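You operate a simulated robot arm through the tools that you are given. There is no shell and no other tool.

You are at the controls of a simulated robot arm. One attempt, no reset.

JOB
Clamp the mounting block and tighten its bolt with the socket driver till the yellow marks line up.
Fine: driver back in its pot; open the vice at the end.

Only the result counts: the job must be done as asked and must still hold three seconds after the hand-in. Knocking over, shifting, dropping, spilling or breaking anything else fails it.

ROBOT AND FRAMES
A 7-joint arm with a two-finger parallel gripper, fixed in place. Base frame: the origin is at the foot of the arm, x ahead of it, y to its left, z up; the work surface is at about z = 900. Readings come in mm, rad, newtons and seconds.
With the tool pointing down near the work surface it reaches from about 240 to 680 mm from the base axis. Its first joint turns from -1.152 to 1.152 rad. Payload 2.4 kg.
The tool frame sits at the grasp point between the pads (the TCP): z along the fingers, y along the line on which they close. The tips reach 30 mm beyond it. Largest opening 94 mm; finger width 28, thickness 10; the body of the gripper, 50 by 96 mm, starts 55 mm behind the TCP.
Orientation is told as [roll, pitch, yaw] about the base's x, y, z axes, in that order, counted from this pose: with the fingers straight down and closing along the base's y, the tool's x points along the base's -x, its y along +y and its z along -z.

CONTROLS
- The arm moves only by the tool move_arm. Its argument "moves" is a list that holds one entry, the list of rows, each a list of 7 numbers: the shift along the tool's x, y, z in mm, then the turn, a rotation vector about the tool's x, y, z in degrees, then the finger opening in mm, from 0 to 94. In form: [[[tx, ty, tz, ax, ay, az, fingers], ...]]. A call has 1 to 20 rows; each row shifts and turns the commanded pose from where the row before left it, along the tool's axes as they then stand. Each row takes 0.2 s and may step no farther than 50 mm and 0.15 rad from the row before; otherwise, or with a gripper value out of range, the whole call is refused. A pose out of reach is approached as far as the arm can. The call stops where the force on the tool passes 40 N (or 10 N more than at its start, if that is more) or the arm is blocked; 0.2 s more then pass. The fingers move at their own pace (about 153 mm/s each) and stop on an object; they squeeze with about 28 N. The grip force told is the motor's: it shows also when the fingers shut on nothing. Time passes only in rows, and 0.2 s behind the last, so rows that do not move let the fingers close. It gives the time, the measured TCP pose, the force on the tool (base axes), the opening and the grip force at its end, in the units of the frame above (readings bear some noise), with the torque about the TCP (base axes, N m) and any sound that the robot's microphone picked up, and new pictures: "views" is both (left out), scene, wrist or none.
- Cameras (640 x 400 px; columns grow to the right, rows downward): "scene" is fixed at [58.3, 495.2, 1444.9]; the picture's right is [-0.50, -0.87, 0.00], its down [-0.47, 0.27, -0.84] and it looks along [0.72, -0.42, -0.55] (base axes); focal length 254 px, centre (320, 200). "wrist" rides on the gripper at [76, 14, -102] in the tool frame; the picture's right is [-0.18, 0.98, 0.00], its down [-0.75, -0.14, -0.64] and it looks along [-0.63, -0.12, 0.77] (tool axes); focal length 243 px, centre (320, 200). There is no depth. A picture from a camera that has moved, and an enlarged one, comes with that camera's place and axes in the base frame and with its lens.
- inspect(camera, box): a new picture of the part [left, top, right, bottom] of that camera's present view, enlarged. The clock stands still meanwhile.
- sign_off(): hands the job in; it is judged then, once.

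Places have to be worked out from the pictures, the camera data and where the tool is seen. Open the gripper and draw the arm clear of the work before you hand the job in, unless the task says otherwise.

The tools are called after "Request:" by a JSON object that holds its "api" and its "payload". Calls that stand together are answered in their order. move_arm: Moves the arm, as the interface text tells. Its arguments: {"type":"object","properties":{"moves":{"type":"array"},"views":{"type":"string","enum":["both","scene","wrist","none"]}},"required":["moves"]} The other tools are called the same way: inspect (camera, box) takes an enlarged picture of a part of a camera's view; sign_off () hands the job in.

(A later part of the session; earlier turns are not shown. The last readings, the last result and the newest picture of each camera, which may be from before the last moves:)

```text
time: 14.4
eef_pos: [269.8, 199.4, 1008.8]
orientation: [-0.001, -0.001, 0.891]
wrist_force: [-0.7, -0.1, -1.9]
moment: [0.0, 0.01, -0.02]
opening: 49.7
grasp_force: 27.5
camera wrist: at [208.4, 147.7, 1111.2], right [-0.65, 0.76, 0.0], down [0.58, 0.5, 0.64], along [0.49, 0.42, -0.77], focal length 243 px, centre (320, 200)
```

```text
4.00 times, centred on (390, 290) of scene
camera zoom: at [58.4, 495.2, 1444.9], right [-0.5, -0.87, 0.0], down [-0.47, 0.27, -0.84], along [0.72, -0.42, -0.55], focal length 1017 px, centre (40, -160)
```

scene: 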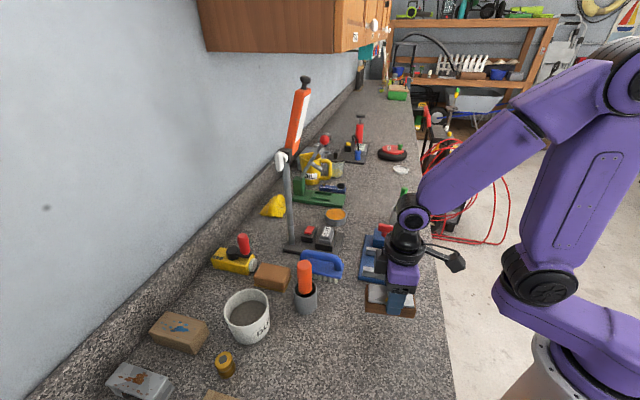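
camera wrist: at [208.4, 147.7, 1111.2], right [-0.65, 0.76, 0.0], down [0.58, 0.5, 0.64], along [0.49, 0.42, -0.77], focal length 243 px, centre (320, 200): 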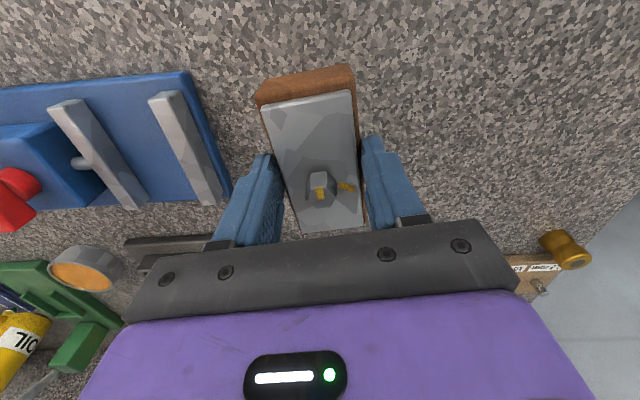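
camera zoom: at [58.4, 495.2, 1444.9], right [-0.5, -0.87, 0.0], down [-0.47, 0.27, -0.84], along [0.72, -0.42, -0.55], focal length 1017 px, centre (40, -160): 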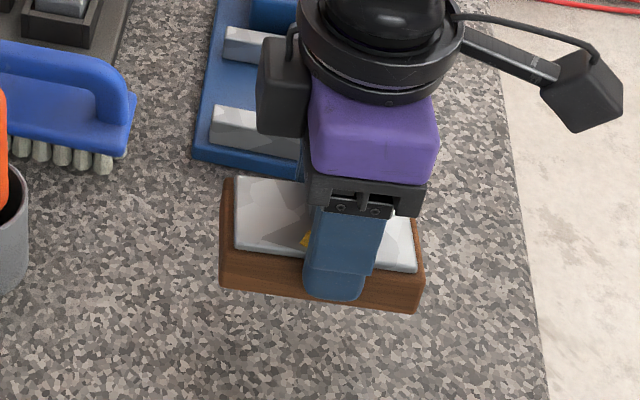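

The block hangs level and moves with the gripper. I carry it over to above the middle of the vice gap at (385.6, 104.7) and turn it to 45.1°.

Request:
{"api": "move_arm", "payload": {"moves": [[[0.2, -30, 0, 0, 0, 0, 30], [0.2, -40, 0, 0, 0, 0, 30], [0.2, -40, 0, 0, 0, 0, 30], [0.2, -39.6, 0, 0, 0, 0, 30], [0, 0, 0, 0, 0, 5.95, 30], [0, 0, 0, 0, 0, 0, 30]]], "views": "both"}}

Request:
{"api": "inspect", "payload": {"camera": "wrist", "box": [180, 30, 460, 240]}}

Request:
{"api": "inspect", "payload": {"camera": "scene", "box": [350, 210, 430, 310]}}

```text
time: 15.8
eef_pos: [385.1, 104.6, 1010.0]
orientation: [0.0, 0.0, 0.785]
wrist_force: [0.0, 0.2, -2.4]
moment: [0.01, -0.03, -0.03]
opening: 49.6
grasp_force: 28.3
camera wrist: at [318.0, 59.5, 1111.0], right [-0.57, 0.82, 0.0], down [0.63, 0.43, 0.64], along [0.53, 0.36, -0.77], focal length 243 px, centre (320, 200)
```

scene: 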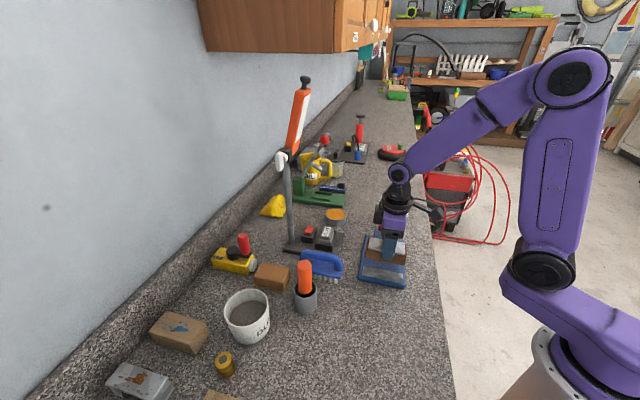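
wrist: 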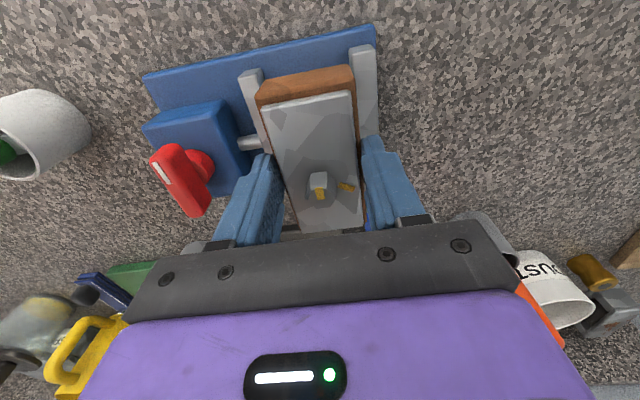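

```text
1.90 times, centred on (320, 135) of wrist
camera zoom: at [318.0, 59.5, 1111.0], right [-0.57, 0.82, 0.0], down [0.63, 0.43, 0.64], along [0.53, 0.36, -0.77], focal length 462 px, centre (320, 324)
```

zoom: 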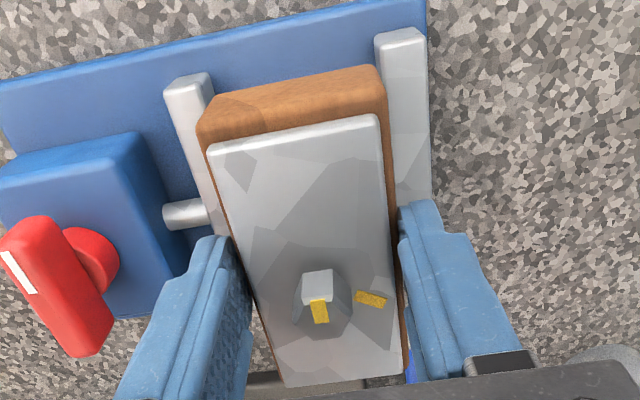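

```text
4.00 times, centred on (390, 260) of scene
camera zoom: at [58.4, 495.2, 1444.9], right [-0.5, -0.87, 0.0], down [-0.47, 0.27, -0.84], along [0.72, -0.42, -0.55], focal length 1017 px, centre (40, -40)
```

zoom: 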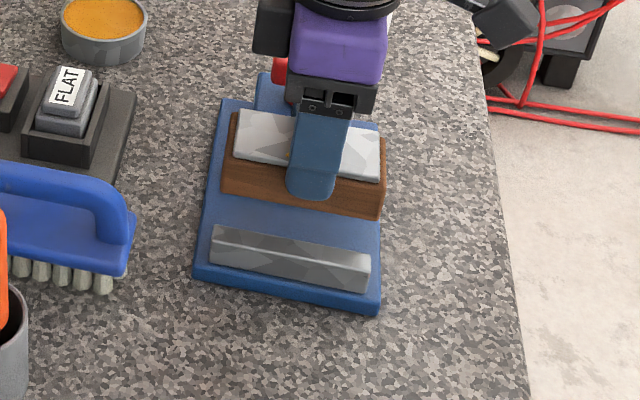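

The block hangs over the gap, centred between the jaws and parallel with them. I lower it to TCP z 972, watching the force.

Request:
{"api": "move_arm", "payload": {"moves": [[[0, 0, 15, 0, 0, 0, 30], [0, 0, 13, 0, 0, 0, 30], [0, 0, 10, 0, 0, 0, 30], [0, 0, 0, 0, 0, 0, 30]]], "views": "both"}}

Request:
{"api": "inspect", "payload": {"camera": "wrist", "box": [180, 30, 460, 240]}}

Request:
{"api": "inspect", "payload": {"camera": "scene", "box": [350, 210, 430, 310]}}

```text
time: 16.8
eef_pos: [385.3, 104.1, 971.3]
orientation: [0.0, 0.0, 0.787]
wrist_force: [0.3, 0.0, -3.0]
moment: [0.0, 0.01, 0.05]
opening: 49.7
grasp_force: 28.3
camera wrist: at [318.2, 58.5, 1072.7], right [-0.57, 0.82, 0.0], down [0.63, 0.43, 0.64], along [0.53, 0.36, -0.77], focal length 243 px, centre (320, 200)
```

scene: 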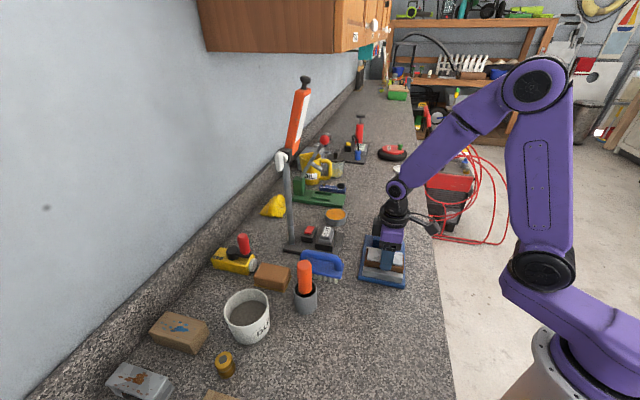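
wrist: 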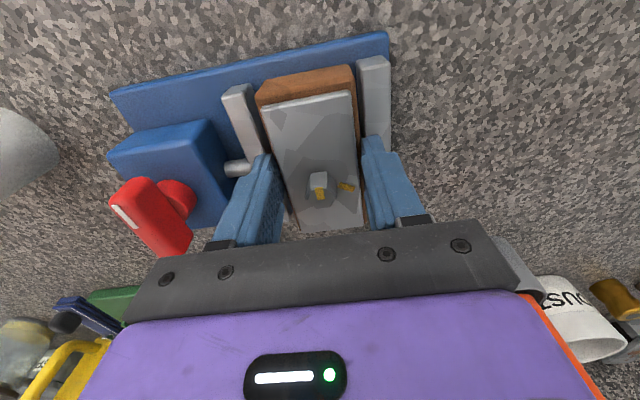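

```text
1.90 times, centred on (320, 135) of wrist
camera zoom: at [318.2, 58.5, 1072.7], right [-0.57, 0.82, 0.0], down [0.63, 0.43, 0.64], along [0.53, 0.36, -0.77], focal length 462 px, centre (320, 324)
```

zoom: 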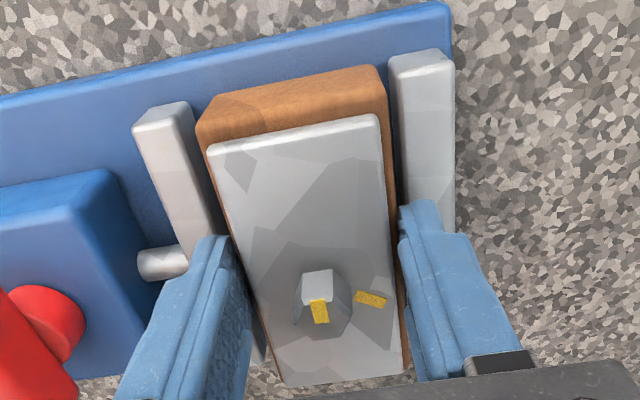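

```text
4.00 times, centred on (390, 260) of scene
camera zoom: at [58.4, 495.2, 1444.9], right [-0.5, -0.87, 0.0], down [-0.47, 0.27, -0.84], along [0.72, -0.42, -0.55], focal length 1017 px, centre (40, -40)
```

zoom: 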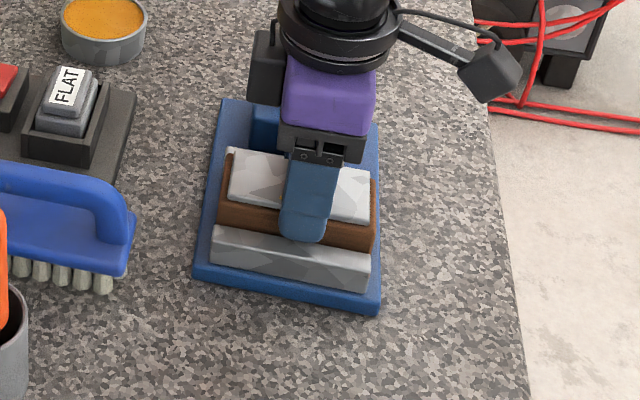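

The block enters the gap freely on both sides. I lower another 4.5 mm, so the tips stay just over the jaw tops.

Request:
{"api": "move_arm", "payload": {"moves": [[[0, 0, 2.5, 0, 0, 0, 30], [0, 0, 2, 0, 0, 0, 30], [0, 0, 0, 0, 0, 0, 30]]], "views": "wrist"}}

Request:
{"api": "inspect", "payload": {"camera": "scene", "box": [360, 220, 420, 290]}}

```text
time: 17.6
eef_pos: [384.3, 103.9, 966.6]
orientation: [0.001, -0.002, 0.786]
wrist_force: [-5.6, -2.4, 29.2]
moment: [0.31, 0.72, 0.08]
opening: 49.4
grasp_force: 28.0
camera wrist: at [318.8, 58.6, 1068.7], right [-0.57, 0.82, 0.0], down [0.63, 0.43, 0.64], along [0.53, 0.36, -0.77], focal length 243 px, centre (320, 200)
```

wrist: 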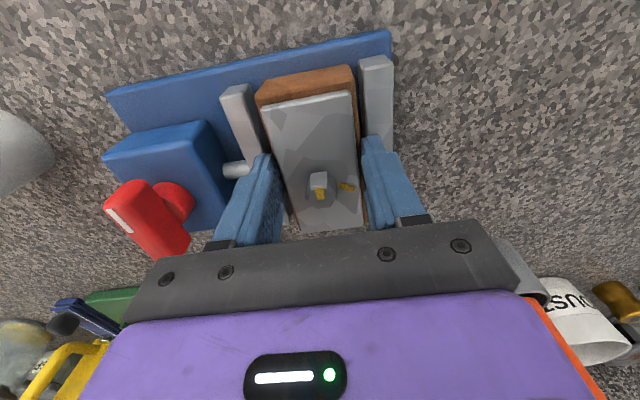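

```text
5.71 times, centred on (390, 255) of scene
camera zoom: at [57.9, 495.0, 1445.0], right [-0.5, -0.87, 0.0], down [-0.47, 0.27, -0.84], along [0.73, -0.42, -0.55], focal length 1453 px, centre (-80, -114)
```

zoom: 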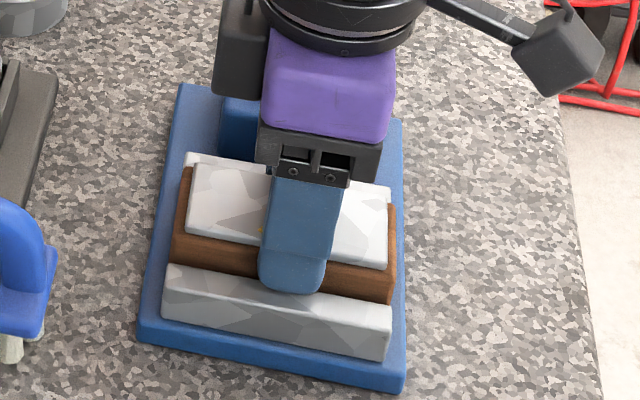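

The force rose to 29 N, about 22 mm toward the fixed jaw, so the block's edge has touched the vice plate. I ease up by 1 mm, open the fingers slightly to release it, then rise clear.

Request:
{"api": "move_arm", "payload": {"moves": [[[0, 0, -1, 0, 0, 0, 30], [0, 0, 0, 0, 0, 0, 52], [0, 0, 0, 0, 0, 0, 56], [0, 0, 0, 0, 0, 0, 60], [0, 0, -8, 0, 0, 0, 60], [0, 0, -25, 0, 0, 0, 64], [0, 0, -30, 0, 0, 0, 64], [0, 0, 0, 0, 0, 0, 64]]], "views": "both"}}

Request:
{"api": "inspect", "payload": {"camera": "wrist", "box": [180, 30, 460, 240]}}

Request:
{"api": "inspect", "payload": {"camera": "scene", "box": [350, 210, 430, 310]}}

```text
time: 19.4
eef_pos: [386.7, 105.0, 1031.4]
orientation: [-0.001, 0.001, 0.787]
wrist_force: [-0.7, 0.4, -0.4]
moment: [-0.03, 0.01, 0.02]
opening: 64.0
grasp_force: 0.1
camera wrist: at [320.3, 58.8, 1132.0], right [-0.57, 0.82, 0.0], down [0.63, 0.43, 0.64], along [0.53, 0.36, -0.77], focal length 243 px, centre (320, 200)
```

scene: 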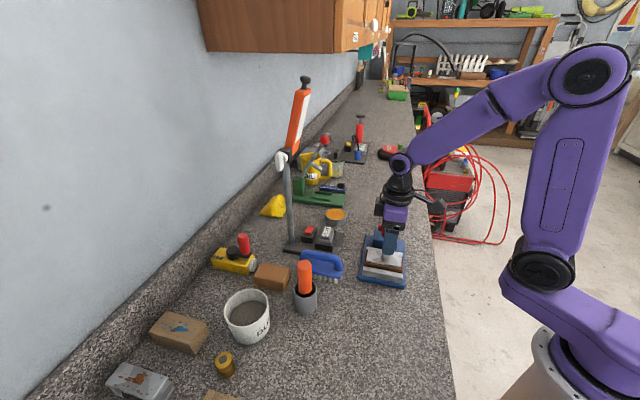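
wrist: 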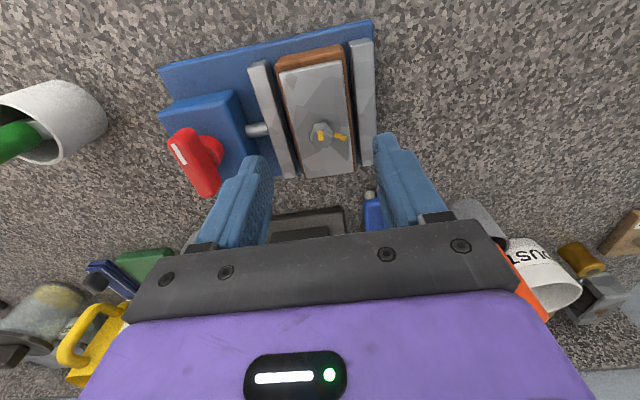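

```text
1.90 times, centred on (320, 135) of wrist
camera zoom: at [320.3, 58.8, 1132.0], right [-0.57, 0.82, 0.0], down [0.63, 0.43, 0.64], along [0.53, 0.36, -0.77], focal length 462 px, centre (320, 324)
```

zoom: 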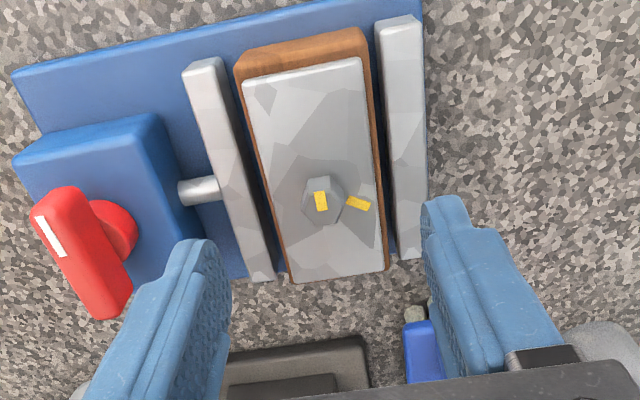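

```text
4.00 times, centred on (390, 260) of scene
camera zoom: at [58.3, 495.2, 1444.9], right [-0.5, -0.87, 0.0], down [-0.47, 0.27, -0.84], along [0.72, -0.42, -0.55], focal length 1017 px, centre (40, -40)
```

zoom: 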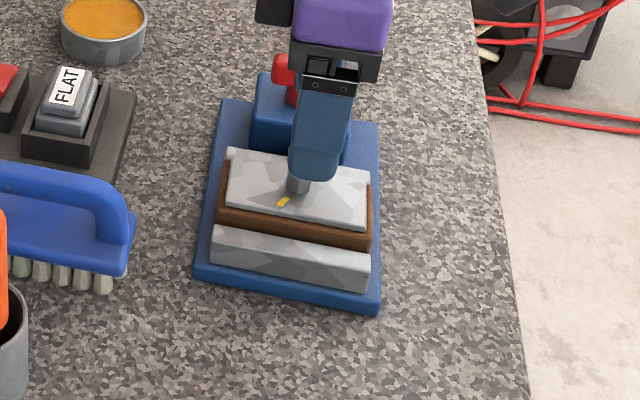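

The block sits between the jaws, parallel to them. Triangulation puts the knob bar at about (452, 36.5) with its top at z 975, so I move over it with the fingers set across the bar.

Request:
{"api": "move_arm", "payload": {"moves": [[[0.8, -31.6, 0, 0, 0, 0, 50], [0.8, -31.5, 0, 0, 0, 0, 44], [0.8, -31.5, 0, 0, 0, 0, 44], [0, 0, 0, 0, 0, 0, 44]]], "views": "both"}}

Request:
{"api": "inspect", "payload": {"camera": "wrist", "box": [220, 80, 420, 230]}}

Request:
{"api": "inspect", "payload": {"camera": "scene", "box": [350, 190, 430, 280]}}

```text
time: 20.4
eef_pos: [451.7, 35.7, 1031.5]
orientation: [-0.002, -0.003, 0.786]
wrist_force: [-0.9, 0.2, 0.3]
moment: [0.01, 0.01, -0.03]
opening: 44.0
grasp_force: 0.1
camera wrist: at [384.7, -10.1, 1133.1], right [-0.57, 0.82, 0.0], down [0.63, 0.43, 0.64], along [0.53, 0.36, -0.77], focal length 243 px, centre (320, 200)
```

scene: 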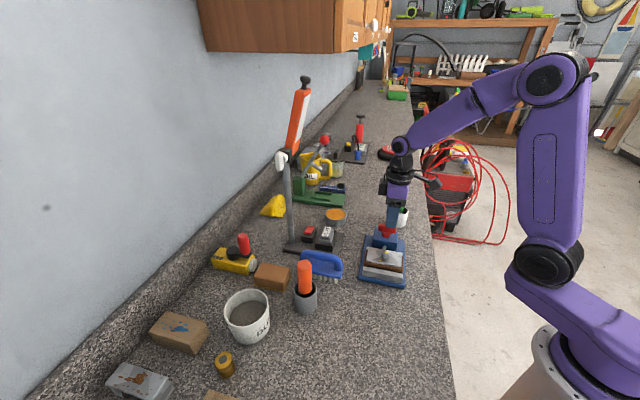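
wrist: 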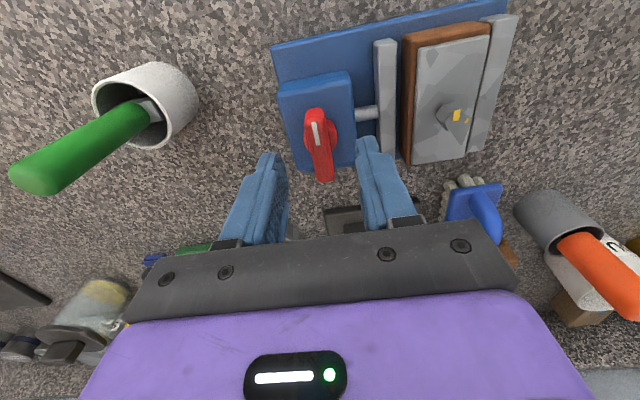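

```text
2.67 times, centred on (320, 155) of wrist
camera zoom: at [384.7, -10.1, 1133.1], right [-0.57, 0.82, 0.0], down [0.63, 0.43, 0.64], along [0.53, 0.36, -0.77], focal length 647 px, centre (320, 320)
```

zoom: 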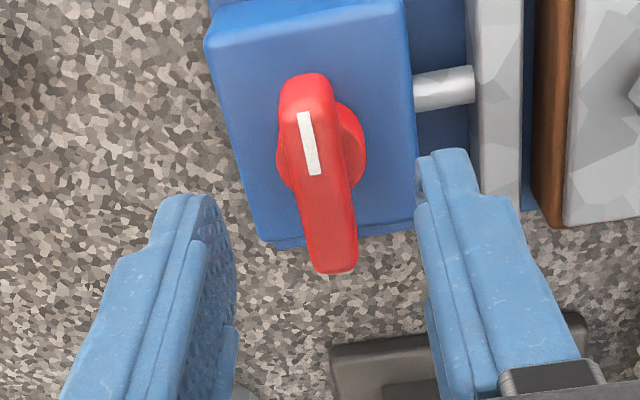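

```text
4.44 times, centred on (390, 235) of scene
camera zoom: at [58.4, 495.1, 1444.9], right [-0.5, -0.87, 0.0], down [-0.47, 0.27, -0.84], along [0.72, -0.42, -0.55], focal length 1130 px, centre (9, 44)
```

zoom: 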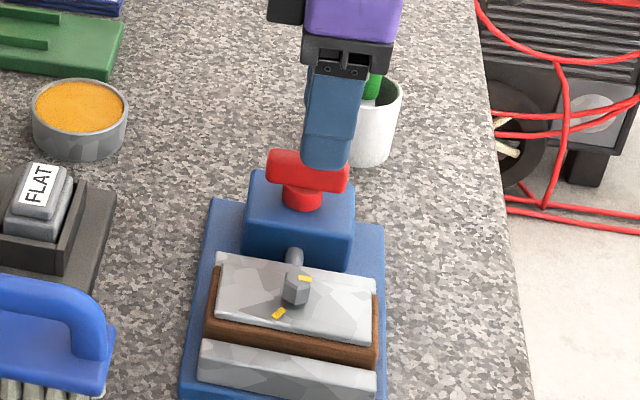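

The bar matches the predicted place and lies along 45°. I lower so that the fingertips reach around the bar (tips at about z 962).

Request:
{"api": "move_arm", "payload": {"moves": [[[0, 0.6, 18, 0, 0, 0, 44], [0, 0, 14, 0, 0, 0, 44], [0, 0, 7, 0, 0, 0, 44], [0, 0, 0, 0, 0, 0, 44]]], "views": "both"}}

Request:
{"api": "inspect", "payload": {"camera": "wrist", "box": [220, 80, 420, 230]}}

Request:
{"api": "inspect", "payload": {"camera": "scene", "box": [360, 200, 430, 270]}}

```text
time: 21.4
eef_pos: [450.2, 37.1, 992.1]
orientation: [0.002, -0.001, 0.784]
wrist_force: [-0.1, -0.3, -0.2]
moment: [0.0, 0.0, -0.02]
opening: 44.0
grasp_force: 0.0
camera wrist: at [383.8, -9.0, 1093.4], right [-0.57, 0.82, 0.0], down [0.63, 0.43, 0.64], along [0.53, 0.36, -0.77], focal length 243 px, centre (320, 200)
```

scene: 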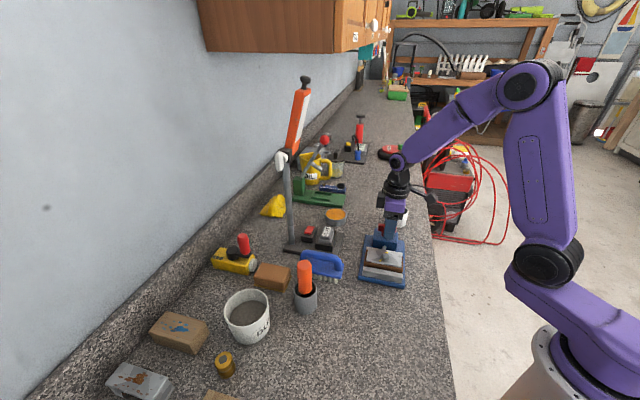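
wrist: 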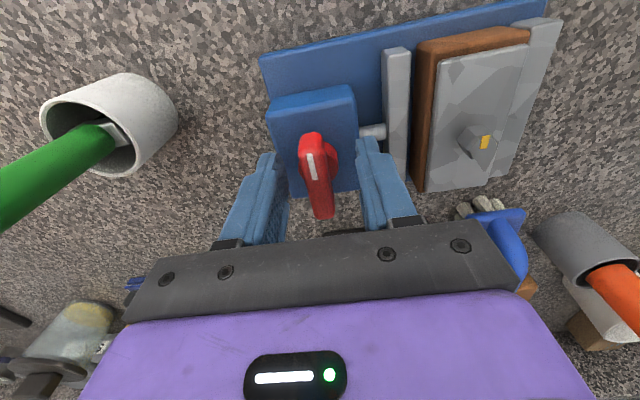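

```text
2.67 times, centred on (320, 155) of wrist
camera zoom: at [383.8, -9.0, 1093.4], right [-0.57, 0.82, 0.0], down [0.63, 0.43, 0.64], along [0.53, 0.36, -0.77], focal length 647 px, centre (320, 320)
```

zoom: 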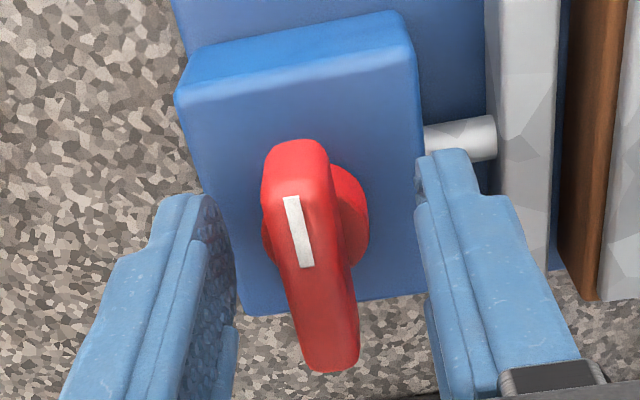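

```text
5.71 times, centred on (395, 235) of scene
camera zoom: at [58.3, 495.2, 1444.9], right [-0.5, -0.87, 0.0], down [-0.47, 0.27, -0.84], along [0.72, -0.42, -0.55], focal length 1453 px, centre (-109, 0)
```

zoom: 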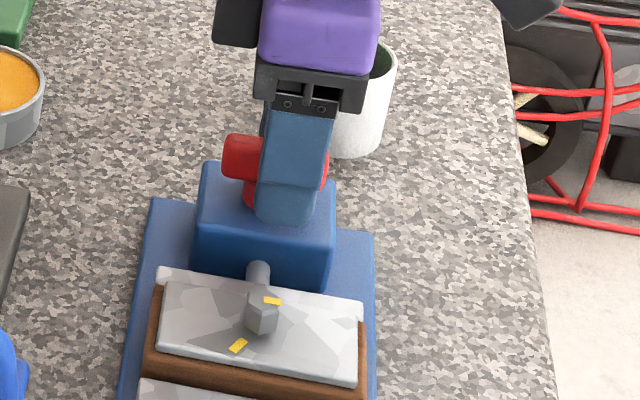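

The fingers straddle the bar with no contact. I close them on it.

Request:
{"api": "move_arm", "payload": {"moves": [[[0, 0, 0, 0, 0, 0, 24], [0, 0, 0, 0, 0, 0, 0], [0, 0, 0, 0, 0, 0, 0], [0, 0, 0, 0, 0, 0, 0]]], "views": "wrist"}}

Request:
{"api": "inspect", "payload": {"camera": "wrist", "box": [220, 80, 420, 230]}}

```text
time: 22.4
eef_pos: [452.4, 35.9, 992.3]
orientation: [-0.003, -0.001, 0.784]
wrist_force: [16.1, -15.9, -9.0]
moment: [-0.3, -0.66, -0.14]
opening: 25.7
grasp_force: 45.3
camera wrist: at [384.8, -10.4, 1093.4], right [-0.56, 0.83, 0.0], down [0.63, 0.43, 0.64], along [0.53, 0.36, -0.77], focal length 243 px, centre (320, 200)
```

wrist: 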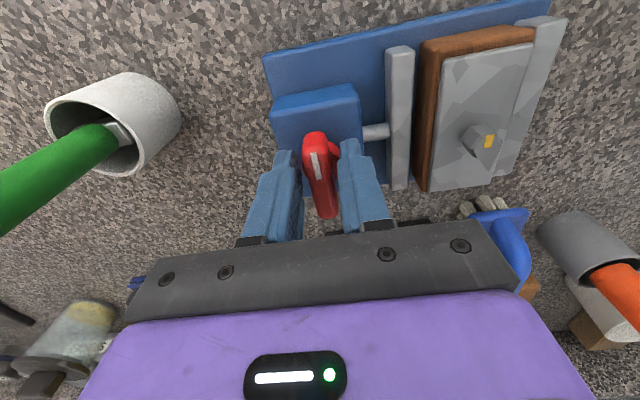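

```text
2.67 times, centred on (320, 155) of wrist
camera zoom: at [384.8, -10.4, 1093.4], right [-0.56, 0.83, 0.0], down [0.63, 0.43, 0.64], along [0.53, 0.36, -0.77], focal length 647 px, centre (320, 320)
```

zoom: 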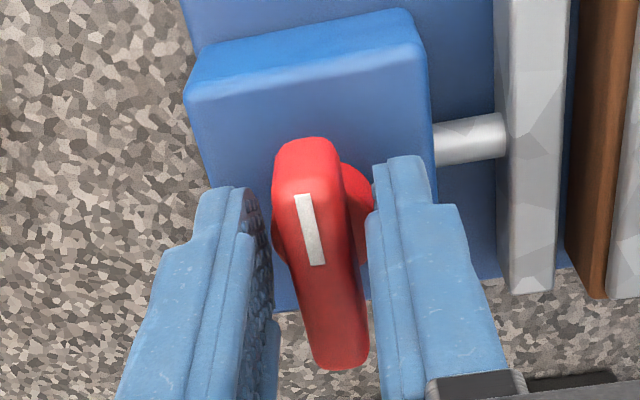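

The fingers stopped at 25.7 mm on the round disc under the bar and were pushed about 1.7 mm toward tool -y. So the knob centre is near (451.4, 35.2); I open, rise 5 mm, shift 1.7 mm and close again on the bar itself.

Request:
{"api": "move_arm", "payload": {"moves": [[[0, 0, 0, 0, 0, 0, 44], [0, 0, 0, 0, 0, 0, 44], [0, -1.7, -5, 0, 0, 0, 44], [0, 0, 0, 0, 0, 0, 24], [0, 0, 0, 0, 0, 0, 0], [0, 0, 0, 0, 0, 0, 0]]], "views": "wrist"}}

Request:
{"api": "inspect", "payload": {"camera": "wrist", "box": [220, 80, 420, 230]}}

```text
time: 23.8
eef_pos: [452.9, 34.6, 997.6]
orientation: [-0.002, -0.001, 0.786]
wrist_force: [0.7, -0.1, 3.1]
moment: [-0.47, 0.52, -0.08]
opening: 13.7
grasp_force: 44.8
camera wrist: at [385.3, -10.5, 1098.7], right [-0.57, 0.82, 0.0], down [0.63, 0.43, 0.64], along [0.53, 0.36, -0.77], focal length 243 px, centre (320, 200)
```

wrist: 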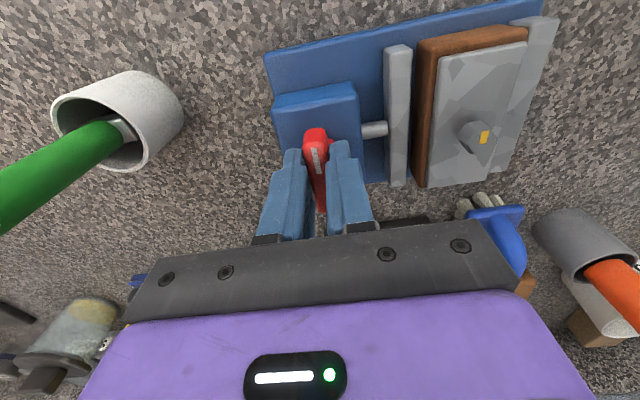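

```text
2.67 times, centred on (320, 155) of wrist
camera zoom: at [385.3, -10.5, 1098.7], right [-0.57, 0.82, 0.0], down [0.63, 0.43, 0.64], along [0.53, 0.36, -0.77], focal length 647 px, centre (320, 320)
```

zoom: 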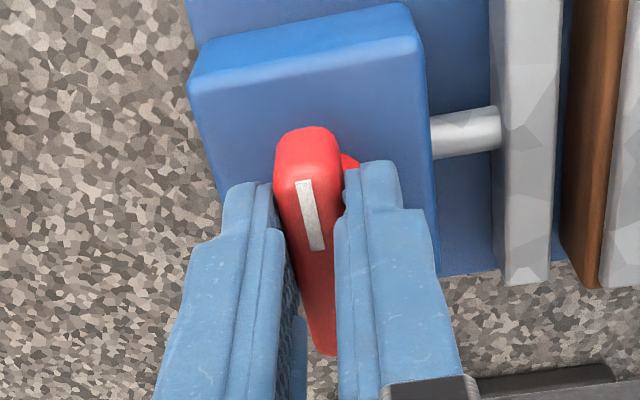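

Now the bar itself is gripped at 13.7 mm. I turn clockwise (seen from above) by 24° and see whether the knob follows and the jaw moves.

Request:
{"api": "move_arm", "payload": {"moves": [[[0, 0, 0, 0, 0, 4, 0], [0, 0, 0, 0, 0, 5, 0], [0, 0, 0, 0, 0, 5, 0], [0, 0, 0, 0, 0, 5, 0], [0, 0, 0, 0, 0, 5, 0], [0, 0, 0, 0, 0, 0, 0]]], "views": "both"}}

Request:
{"api": "inspect", "payload": {"camera": "wrist", "box": [240, 0, 600, 230]}}

```text
time: 24.9
eef_pos: [450.8, 36.0, 995.4]
orientation: [0.002, 0.004, 0.422]
wrist_force: [-6.1, 0.2, 9.3]
moment: [-0.17, 0.06, 0.02]
opening: 13.6
grasp_force: 45.0
stopped in row 5: the force on the tool passed its limit at 42 N (the readings are from after the stop); the commanded pose is now the measured one
camera wrist: at [373.3, 16.9, 1099.0], right [-0.23, 0.97, 0.0], down [0.75, 0.18, 0.64], along [0.62, 0.15, -0.77], focal length 243 px, centre (320, 200)
```

scene: 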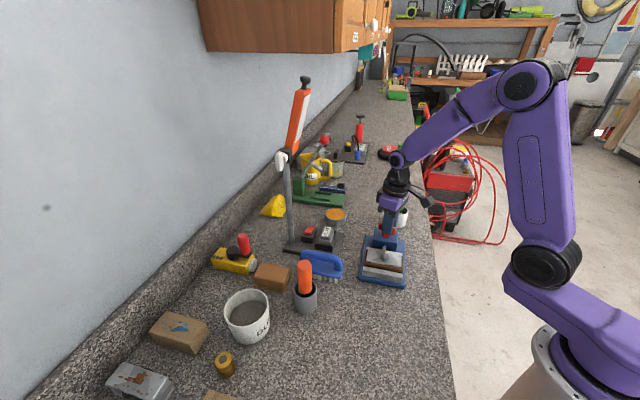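
wrist: 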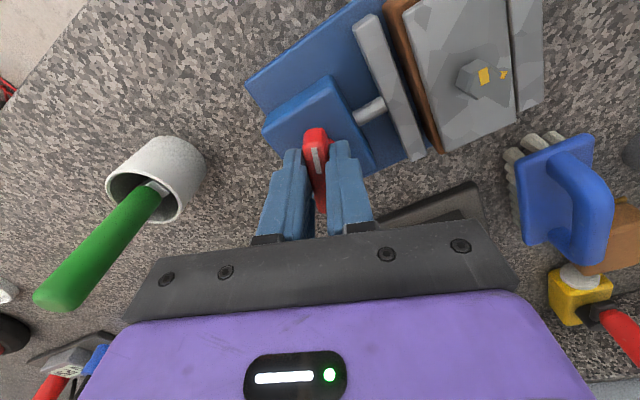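

```text
1.74 times, centred on (420, 115) of wrist
camera zoom: at [373.3, 16.9, 1099.0], right [-0.23, 0.97, 0.0], down [0.75, 0.18, 0.64], along [0.62, 0.15, -0.77], focal length 422 px, centre (146, 348)
```

zoom: 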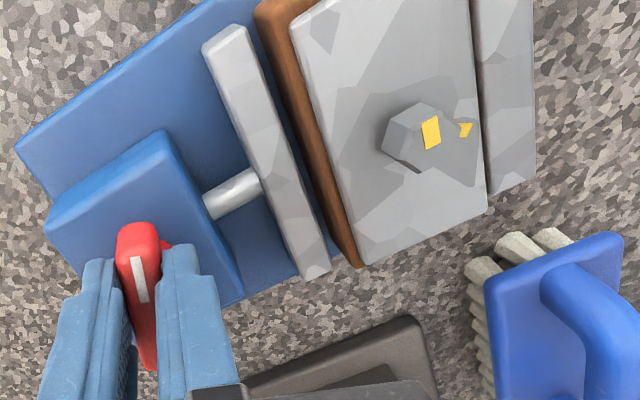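

The knob turned with the gripper by 21°, but the force limit stopped it; the readings afterwards are small, so I go on turning clockwise more slowly in short calls.

Request:
{"api": "move_arm", "payload": {"moves": [[[0, 0, 0, 0, 0, 2, 0], [0, 0, 0, 0, 0, 3, 0], [0, 0, 0, 0, 0, 3, 0], [0, 0, 0, 0, 0, 3, 0], [0, 0, 0, 0, 0, 0, 0]]], "views": "wrist"}}

Request:
{"api": "inspect", "payload": {"camera": "wrist", "box": [240, 0, 600, 230]}}

```text
time: 26.1
eef_pos: [449.5, 37.4, 996.5]
orientation: [0.001, 0.005, 0.228]
wrist_force: [-8.7, 8.2, 10.2]
moment: [-0.21, 0.94, 0.08]
opening: 13.8
grasp_force: 45.1
camera wrist: at [370.9, 32.7, 1099.0], right [-0.04, 1.0, 0.0], down [0.77, 0.03, 0.64], along [0.64, 0.03, -0.77], focal length 243 px, centre (320, 200)
```

wrist: 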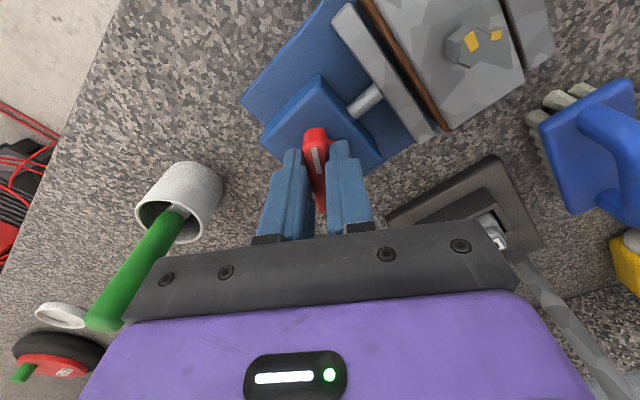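

```text
1.74 times, centred on (420, 115) of wrist
camera zoom: at [370.9, 32.7, 1099.0], right [-0.04, 1.0, 0.0], down [0.77, 0.03, 0.64], along [0.64, 0.03, -0.77], focal length 422 px, centre (146, 348)
```

zoom: 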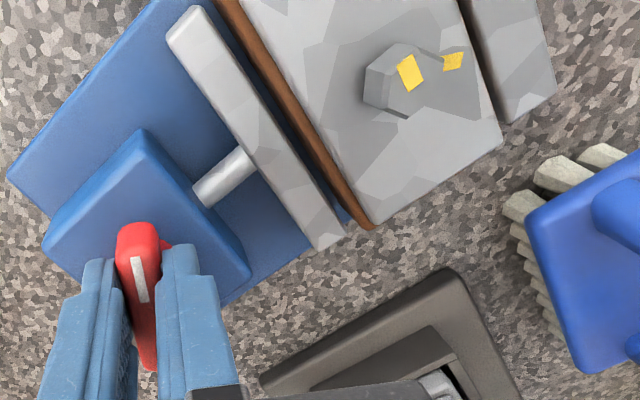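

It turns freely now and the jaw seems to have come 1–2 mm closer. I keep turning clockwise.

Request:
{"api": "move_arm", "payload": {"moves": [[[0, 0, 0, 0, 0, 3, 0], [0, 0, 0, 0, 0, 3, 0], [0, 0, 0, 0, 0, 3, 0], [0, 0, 0, 0, 0, 3, 0], [0, 0, 0, 0, 0, 3, 0], [0, 0, 0, 0, 0, 3, 0], [0, 0, 0, 0, 0, 3, 0], [0, 0, 0, 0, 0, 3, 0], [0, 0, 0, 0, 0, 0, 0]]], "views": "both"}}

Request:
{"api": "inspect", "payload": {"camera": "scene", "box": [350, 210, 430, 300]}}

```text
time: 28.1
eef_pos: [450.4, 38.9, 995.6]
orientation: [0.002, 0.005, -0.187]
wrist_force: [-18.8, 31.5, 11.4]
moment: [0.34, -0.29, 0.12]
opening: 13.9
grasp_force: 45.3
camera wrist: at [376.2, 66.4, 1099.1], right [0.36, 0.93, 0.0], down [0.72, -0.28, 0.64], along [0.59, -0.23, -0.77], focal length 243 px, centre (320, 200)
```

scene: 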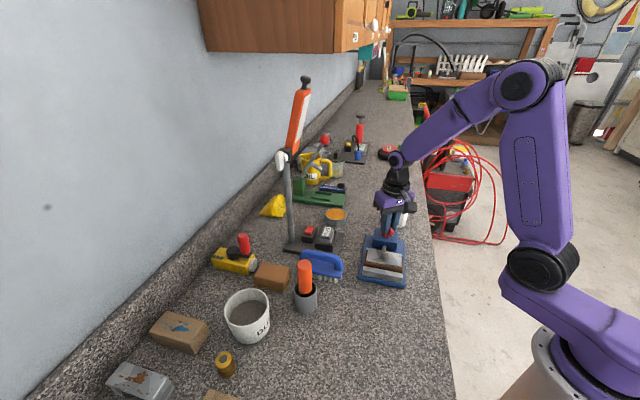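
wrist: 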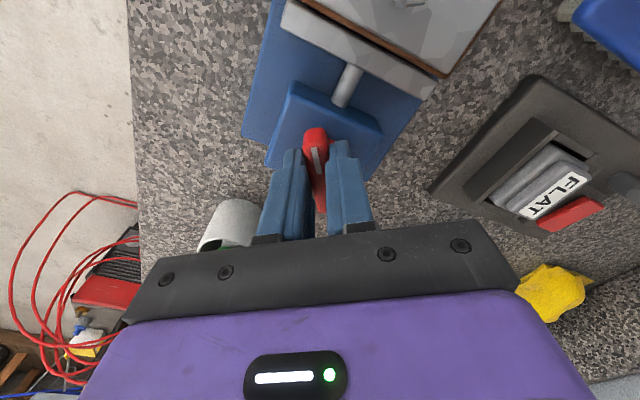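

```text
4.44 times, centred on (390, 255) of scene
camera zoom: at [57.6, 496.1, 1444.6], right [-0.5, -0.87, 0.0], down [-0.47, 0.27, -0.84], along [0.73, -0.42, -0.55], focal length 1130 px, centre (9, -44)
```

zoom: 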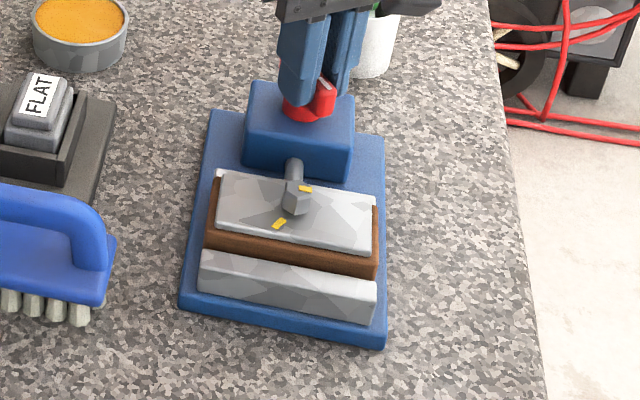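

The lateral force has grown to 37 N because I grip about 2 mm off the knob axis, which I now place at about (453.4, 36.6). Before regripping I enlarge the jaws to see how far the moving jaw has come.

Request:
{"api": "inspect", "payload": {"camera": "wrist", "box": [230, 0, 460, 180]}}

Request:
{"api": "inspect", "payload": {"camera": "scene", "box": [365, 225, 415, 290]}}

```text
2.22 times, centred on (345, 90) of wrist
camera zoom: at [376.2, 66.4, 1099.1], right [0.36, 0.93, 0.0], down [0.72, -0.28, 0.64], along [0.59, -0.23, -0.77], focal length 539 px, centre (264, 444)
```

zoom: 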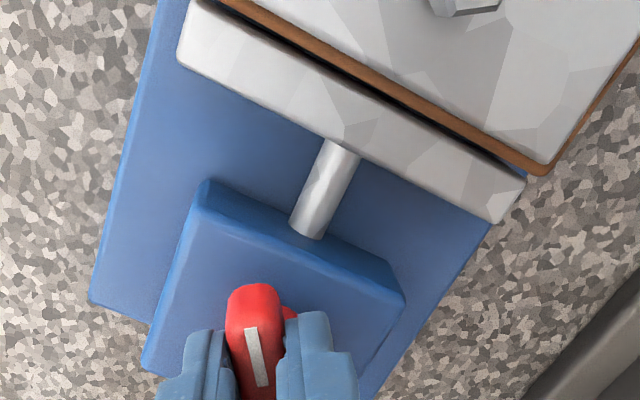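

```text
6.15 times, centred on (390, 258) of scene
camera zoom: at [57.6, 496.1, 1444.6], right [-0.5, -0.87, 0.0], down [-0.47, 0.27, -0.84], along [0.73, -0.42, -0.55], focal length 1565 px, centre (-111, -154)
```

zoom: 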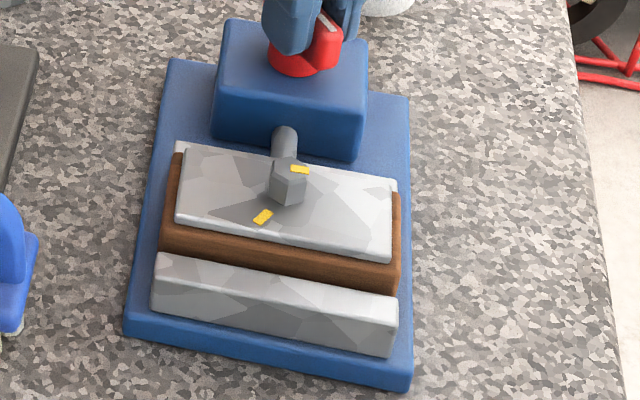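

The moving jaw has come clearly closer to the block, so clockwise closes the vice. I open the fingers, to recentre on the knob axis before turning on.

Request:
{"api": "move_arm", "payload": {"moves": [[[0, 0, 0, 0, 0, 0, 20], [0, 0, 0, 0, 0, 0, 36], [0, 0, 0, 0, 0, 0, 36]]], "views": "wrist"}}

Request:
{"api": "inspect", "payload": {"camera": "wrist", "box": [220, 80, 420, 230]}}

```text
time: 28.9
eef_pos: [451.8, 34.7, 996.6]
orientation: [0.0, 0.003, -0.189]
wrist_force: [-0.4, -0.4, -0.2]
moment: [-0.02, 0.01, 0.01]
opening: 35.9
grasp_force: 0.0
camera wrist: at [377.5, 62.2, 1098.7], right [0.37, 0.93, 0.0], down [0.71, -0.28, 0.64], along [0.59, -0.24, -0.77], focal length 243 px, centre (320, 200)
```

wrist: 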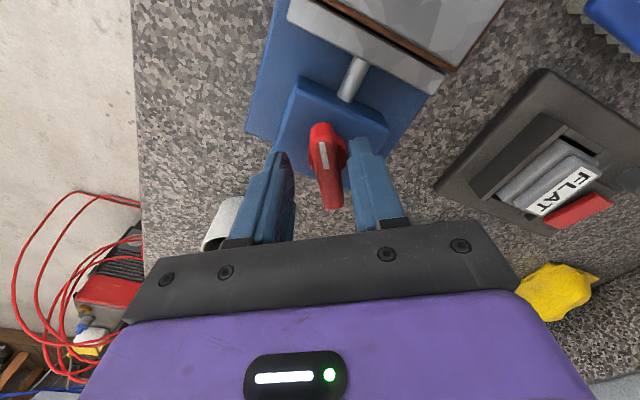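

```text
2.67 times, centred on (320, 155) of wrist
camera zoom: at [377.5, 62.2, 1098.7], right [0.37, 0.93, 0.0], down [0.71, -0.28, 0.64], along [0.59, -0.24, -0.77], focal length 647 px, centre (320, 320)
```

zoom: 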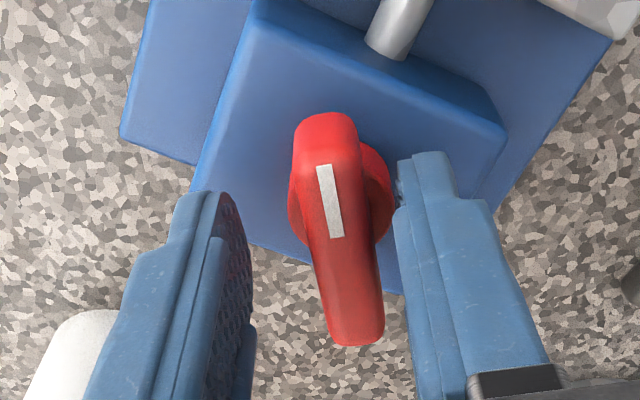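

On release the TCP moved by about 4 mm, so the bar lies 3.9 mm toward tool +y. I shift by that amount, grip again and turn on clockwise.

Request:
{"api": "move_arm", "payload": {"moves": [[[0, 3.9, 0, 0, 0, 0, 36], [0, 0, 0, 0, 0, 0, 20], [0, 0, 0, 0, 0, 0, 0], [0, 0, 0, 0, 0, 0, 0]]], "views": "none"}}

```text
time: 29.9
eef_pos: [452.7, 40.3, 996.3]
orientation: [-0.001, 0.004, -0.191]
wrist_force: [-0.9, -1.8, 0.2]
moment: [0.0, -0.03, -0.05]
opening: 13.8
grasp_force: 45.1
```

The grip is centred now, with hardly any side force. I turn clockwise by 32°.

Request:
{"api": "move_arm", "payload": {"moves": [[[0, 0, 0, 0, 0, 3, 0], [0, 0, 0, 0, 0, 4, 0], [0, 0, 0, 0, 0, 4, 0], [0, 0, 0, 0, 0, 4, 0], [0, 0, 0, 0, 0, 4, 0], [0, 0, 0, 0, 0, 4, 0], [0, 0, 0, 0, 0, 4, 0], [0, 0, 0, 0, 0, 4, 0], [0, 0, 0, 0, 0, 0, 0]]], "views": "both"}}

Request:
{"api": "inspect", "payload": {"camera": "scene", "box": [365, 225, 415, 290]}}

```text
time: 31.9
eef_pos: [452.6, 41.3, 996.4]
orientation: [0.002, 0.002, -0.732]
wrist_force: [15.9, 16.9, -17.6]
moment: [0.53, -0.26, 0.09]
opening: 14.0
grasp_force: 45.6
camera wrist: at [403.4, 101.5, 1098.0], right [0.79, 0.61, 0.0], down [0.47, -0.61, 0.64], along [0.39, -0.51, -0.77], focal length 243 px, centre (320, 200)
```

scene: 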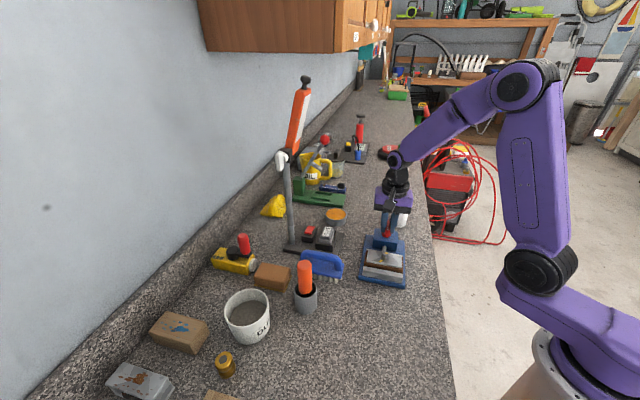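
wrist: 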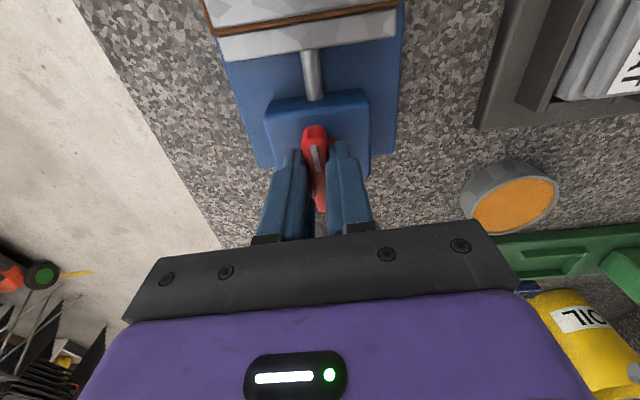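

```text
6.15 times, centred on (390, 258) of scene
camera zoom: at [59.0, 495.7, 1444.7], right [-0.5, -0.87, 0.0], down [-0.47, 0.27, -0.84], along [0.72, -0.42, -0.55], focal length 1565 px, centre (-111, -154)
```

zoom: 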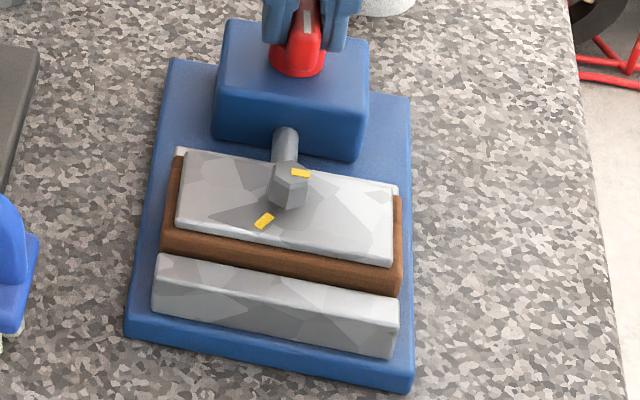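

The jaw now reaches and pushes the block. Side force is 23 N along tool +y, so I add a 1.6 mm correction that way and keep turning.

Request:
{"api": "move_arm", "payload": {"moves": [[[0, 1.6, 0, 0, 0, 2, 0], [0, 0, 0, 0, 0, 4, 0], [0, 0, 0, 0, 0, 4, 0], [0, 0, 0, 0, 0, 4, 0], [0, 0, 0, 0, 0, 4, 0], [0, 0, 0, 0, 0, 4, 0], [0, 0, 0, 0, 0, 4, 0], [0, 0, 0, 0, 0, 0, 0]]], "views": "both"}}

Request:
{"api": "inspect", "payload": {"camera": "scene", "box": [365, 225, 415, 290]}}

```text
time: 33.7
eef_pos: [454.7, 42.4, 996.2]
orientation: [0.001, 0.003, -1.187]
wrist_force: [18.3, 21.3, -15.1]
moment: [1.24, 0.08, 0.08]
opening: 13.9
grasp_force: 44.9
camera wrist: at [436.5, 116.9, 1098.0], right [0.98, 0.2, 0.0], down [0.15, -0.75, 0.64], along [0.13, -0.63, -0.77], focal length 243 px, centre (320, 200)
```

scene: 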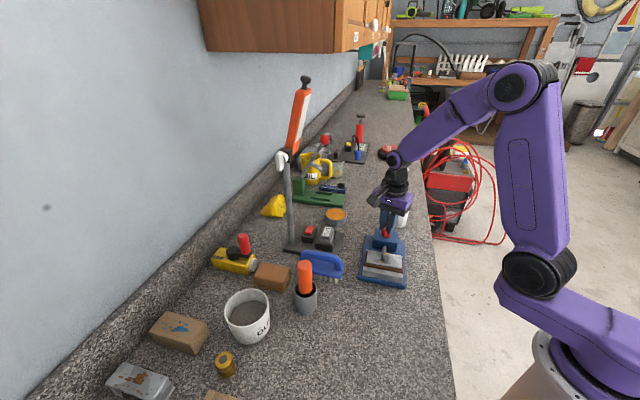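
wrist: 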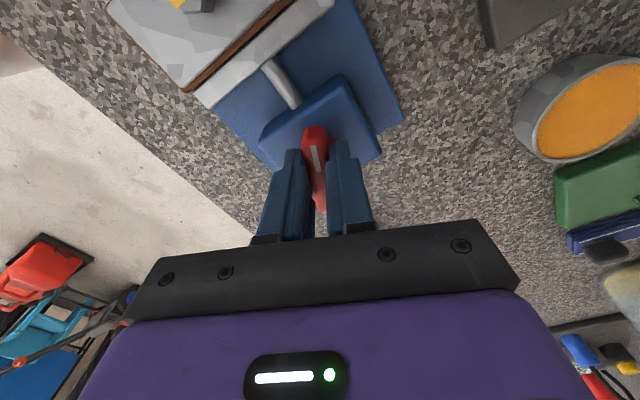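

```text
6.15 times, centred on (390, 258) of scene
camera zoom: at [59.1, 495.8, 1444.6], right [-0.5, -0.87, 0.0], down [-0.47, 0.27, -0.84], along [0.72, -0.42, -0.55], focal length 1565 px, centre (-111, -154)
```

zoom: 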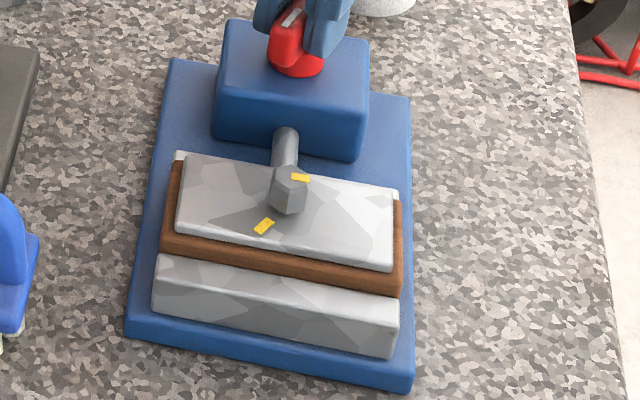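

The block is being pushed toward the fixed jaw and a small gap remains. I correct the side load and keep turning clockwise.

Request:
{"api": "move_arm", "payload": {"moves": [[[0.7, 1.6, -0.5, 0, 0, 2, 0], [0, 0, 0, 0, 0, 4, 0], [0, 0, 0, 0, 0, 4, 0], [0, 0, 0, 0, 0, 4, 0], [0, 0, 0, 0, 0, 4, 0], [0, 0, 0, 0, 0, 4, 0], [0, 0, 0, 0, 0, 4, 0], [0, 0, 0, 0, 0, 0, 0]]], "views": "both"}}

Request:
{"api": "inspect", "payload": {"camera": "scene", "box": [365, 225, 415, 290]}}

```text
time: 35.5
eef_pos: [456.0, 41.7, 996.6]
orientation: [-0.001, -0.002, -1.638]
wrist_force: [10.5, 5.7, -18.9]
moment: [-0.15, -0.73, 1.68]
opening: 18.6
grasp_force: 44.9
camera wrist: at [472.6, 116.0, 1098.7], right [0.97, -0.25, 0.0], down [-0.19, -0.74, 0.64], along [-0.16, -0.62, -0.77], focal length 243 px, centre (320, 200)
```

scene: 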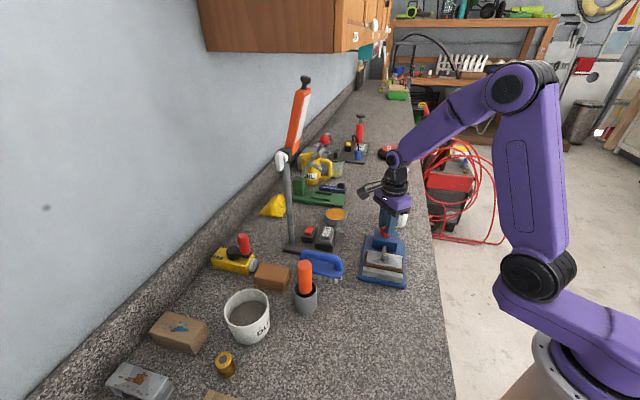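
wrist: 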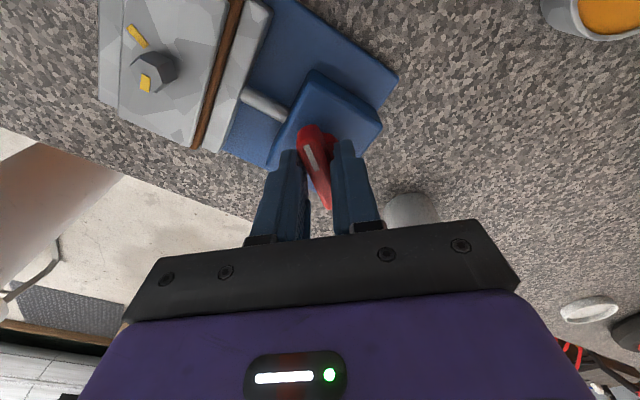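

```text
6.15 times, centred on (390, 258) of scene
camera zoom: at [58.9, 495.3, 1444.8], right [-0.5, -0.87, 0.0], down [-0.47, 0.27, -0.84], along [0.72, -0.42, -0.55], focal length 1565 px, centre (-111, -154)
```

zoom: 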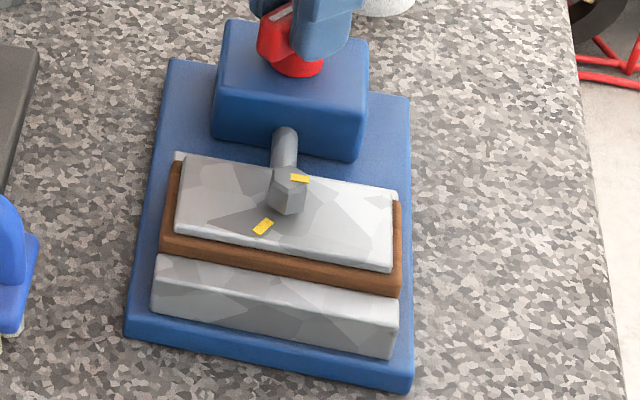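

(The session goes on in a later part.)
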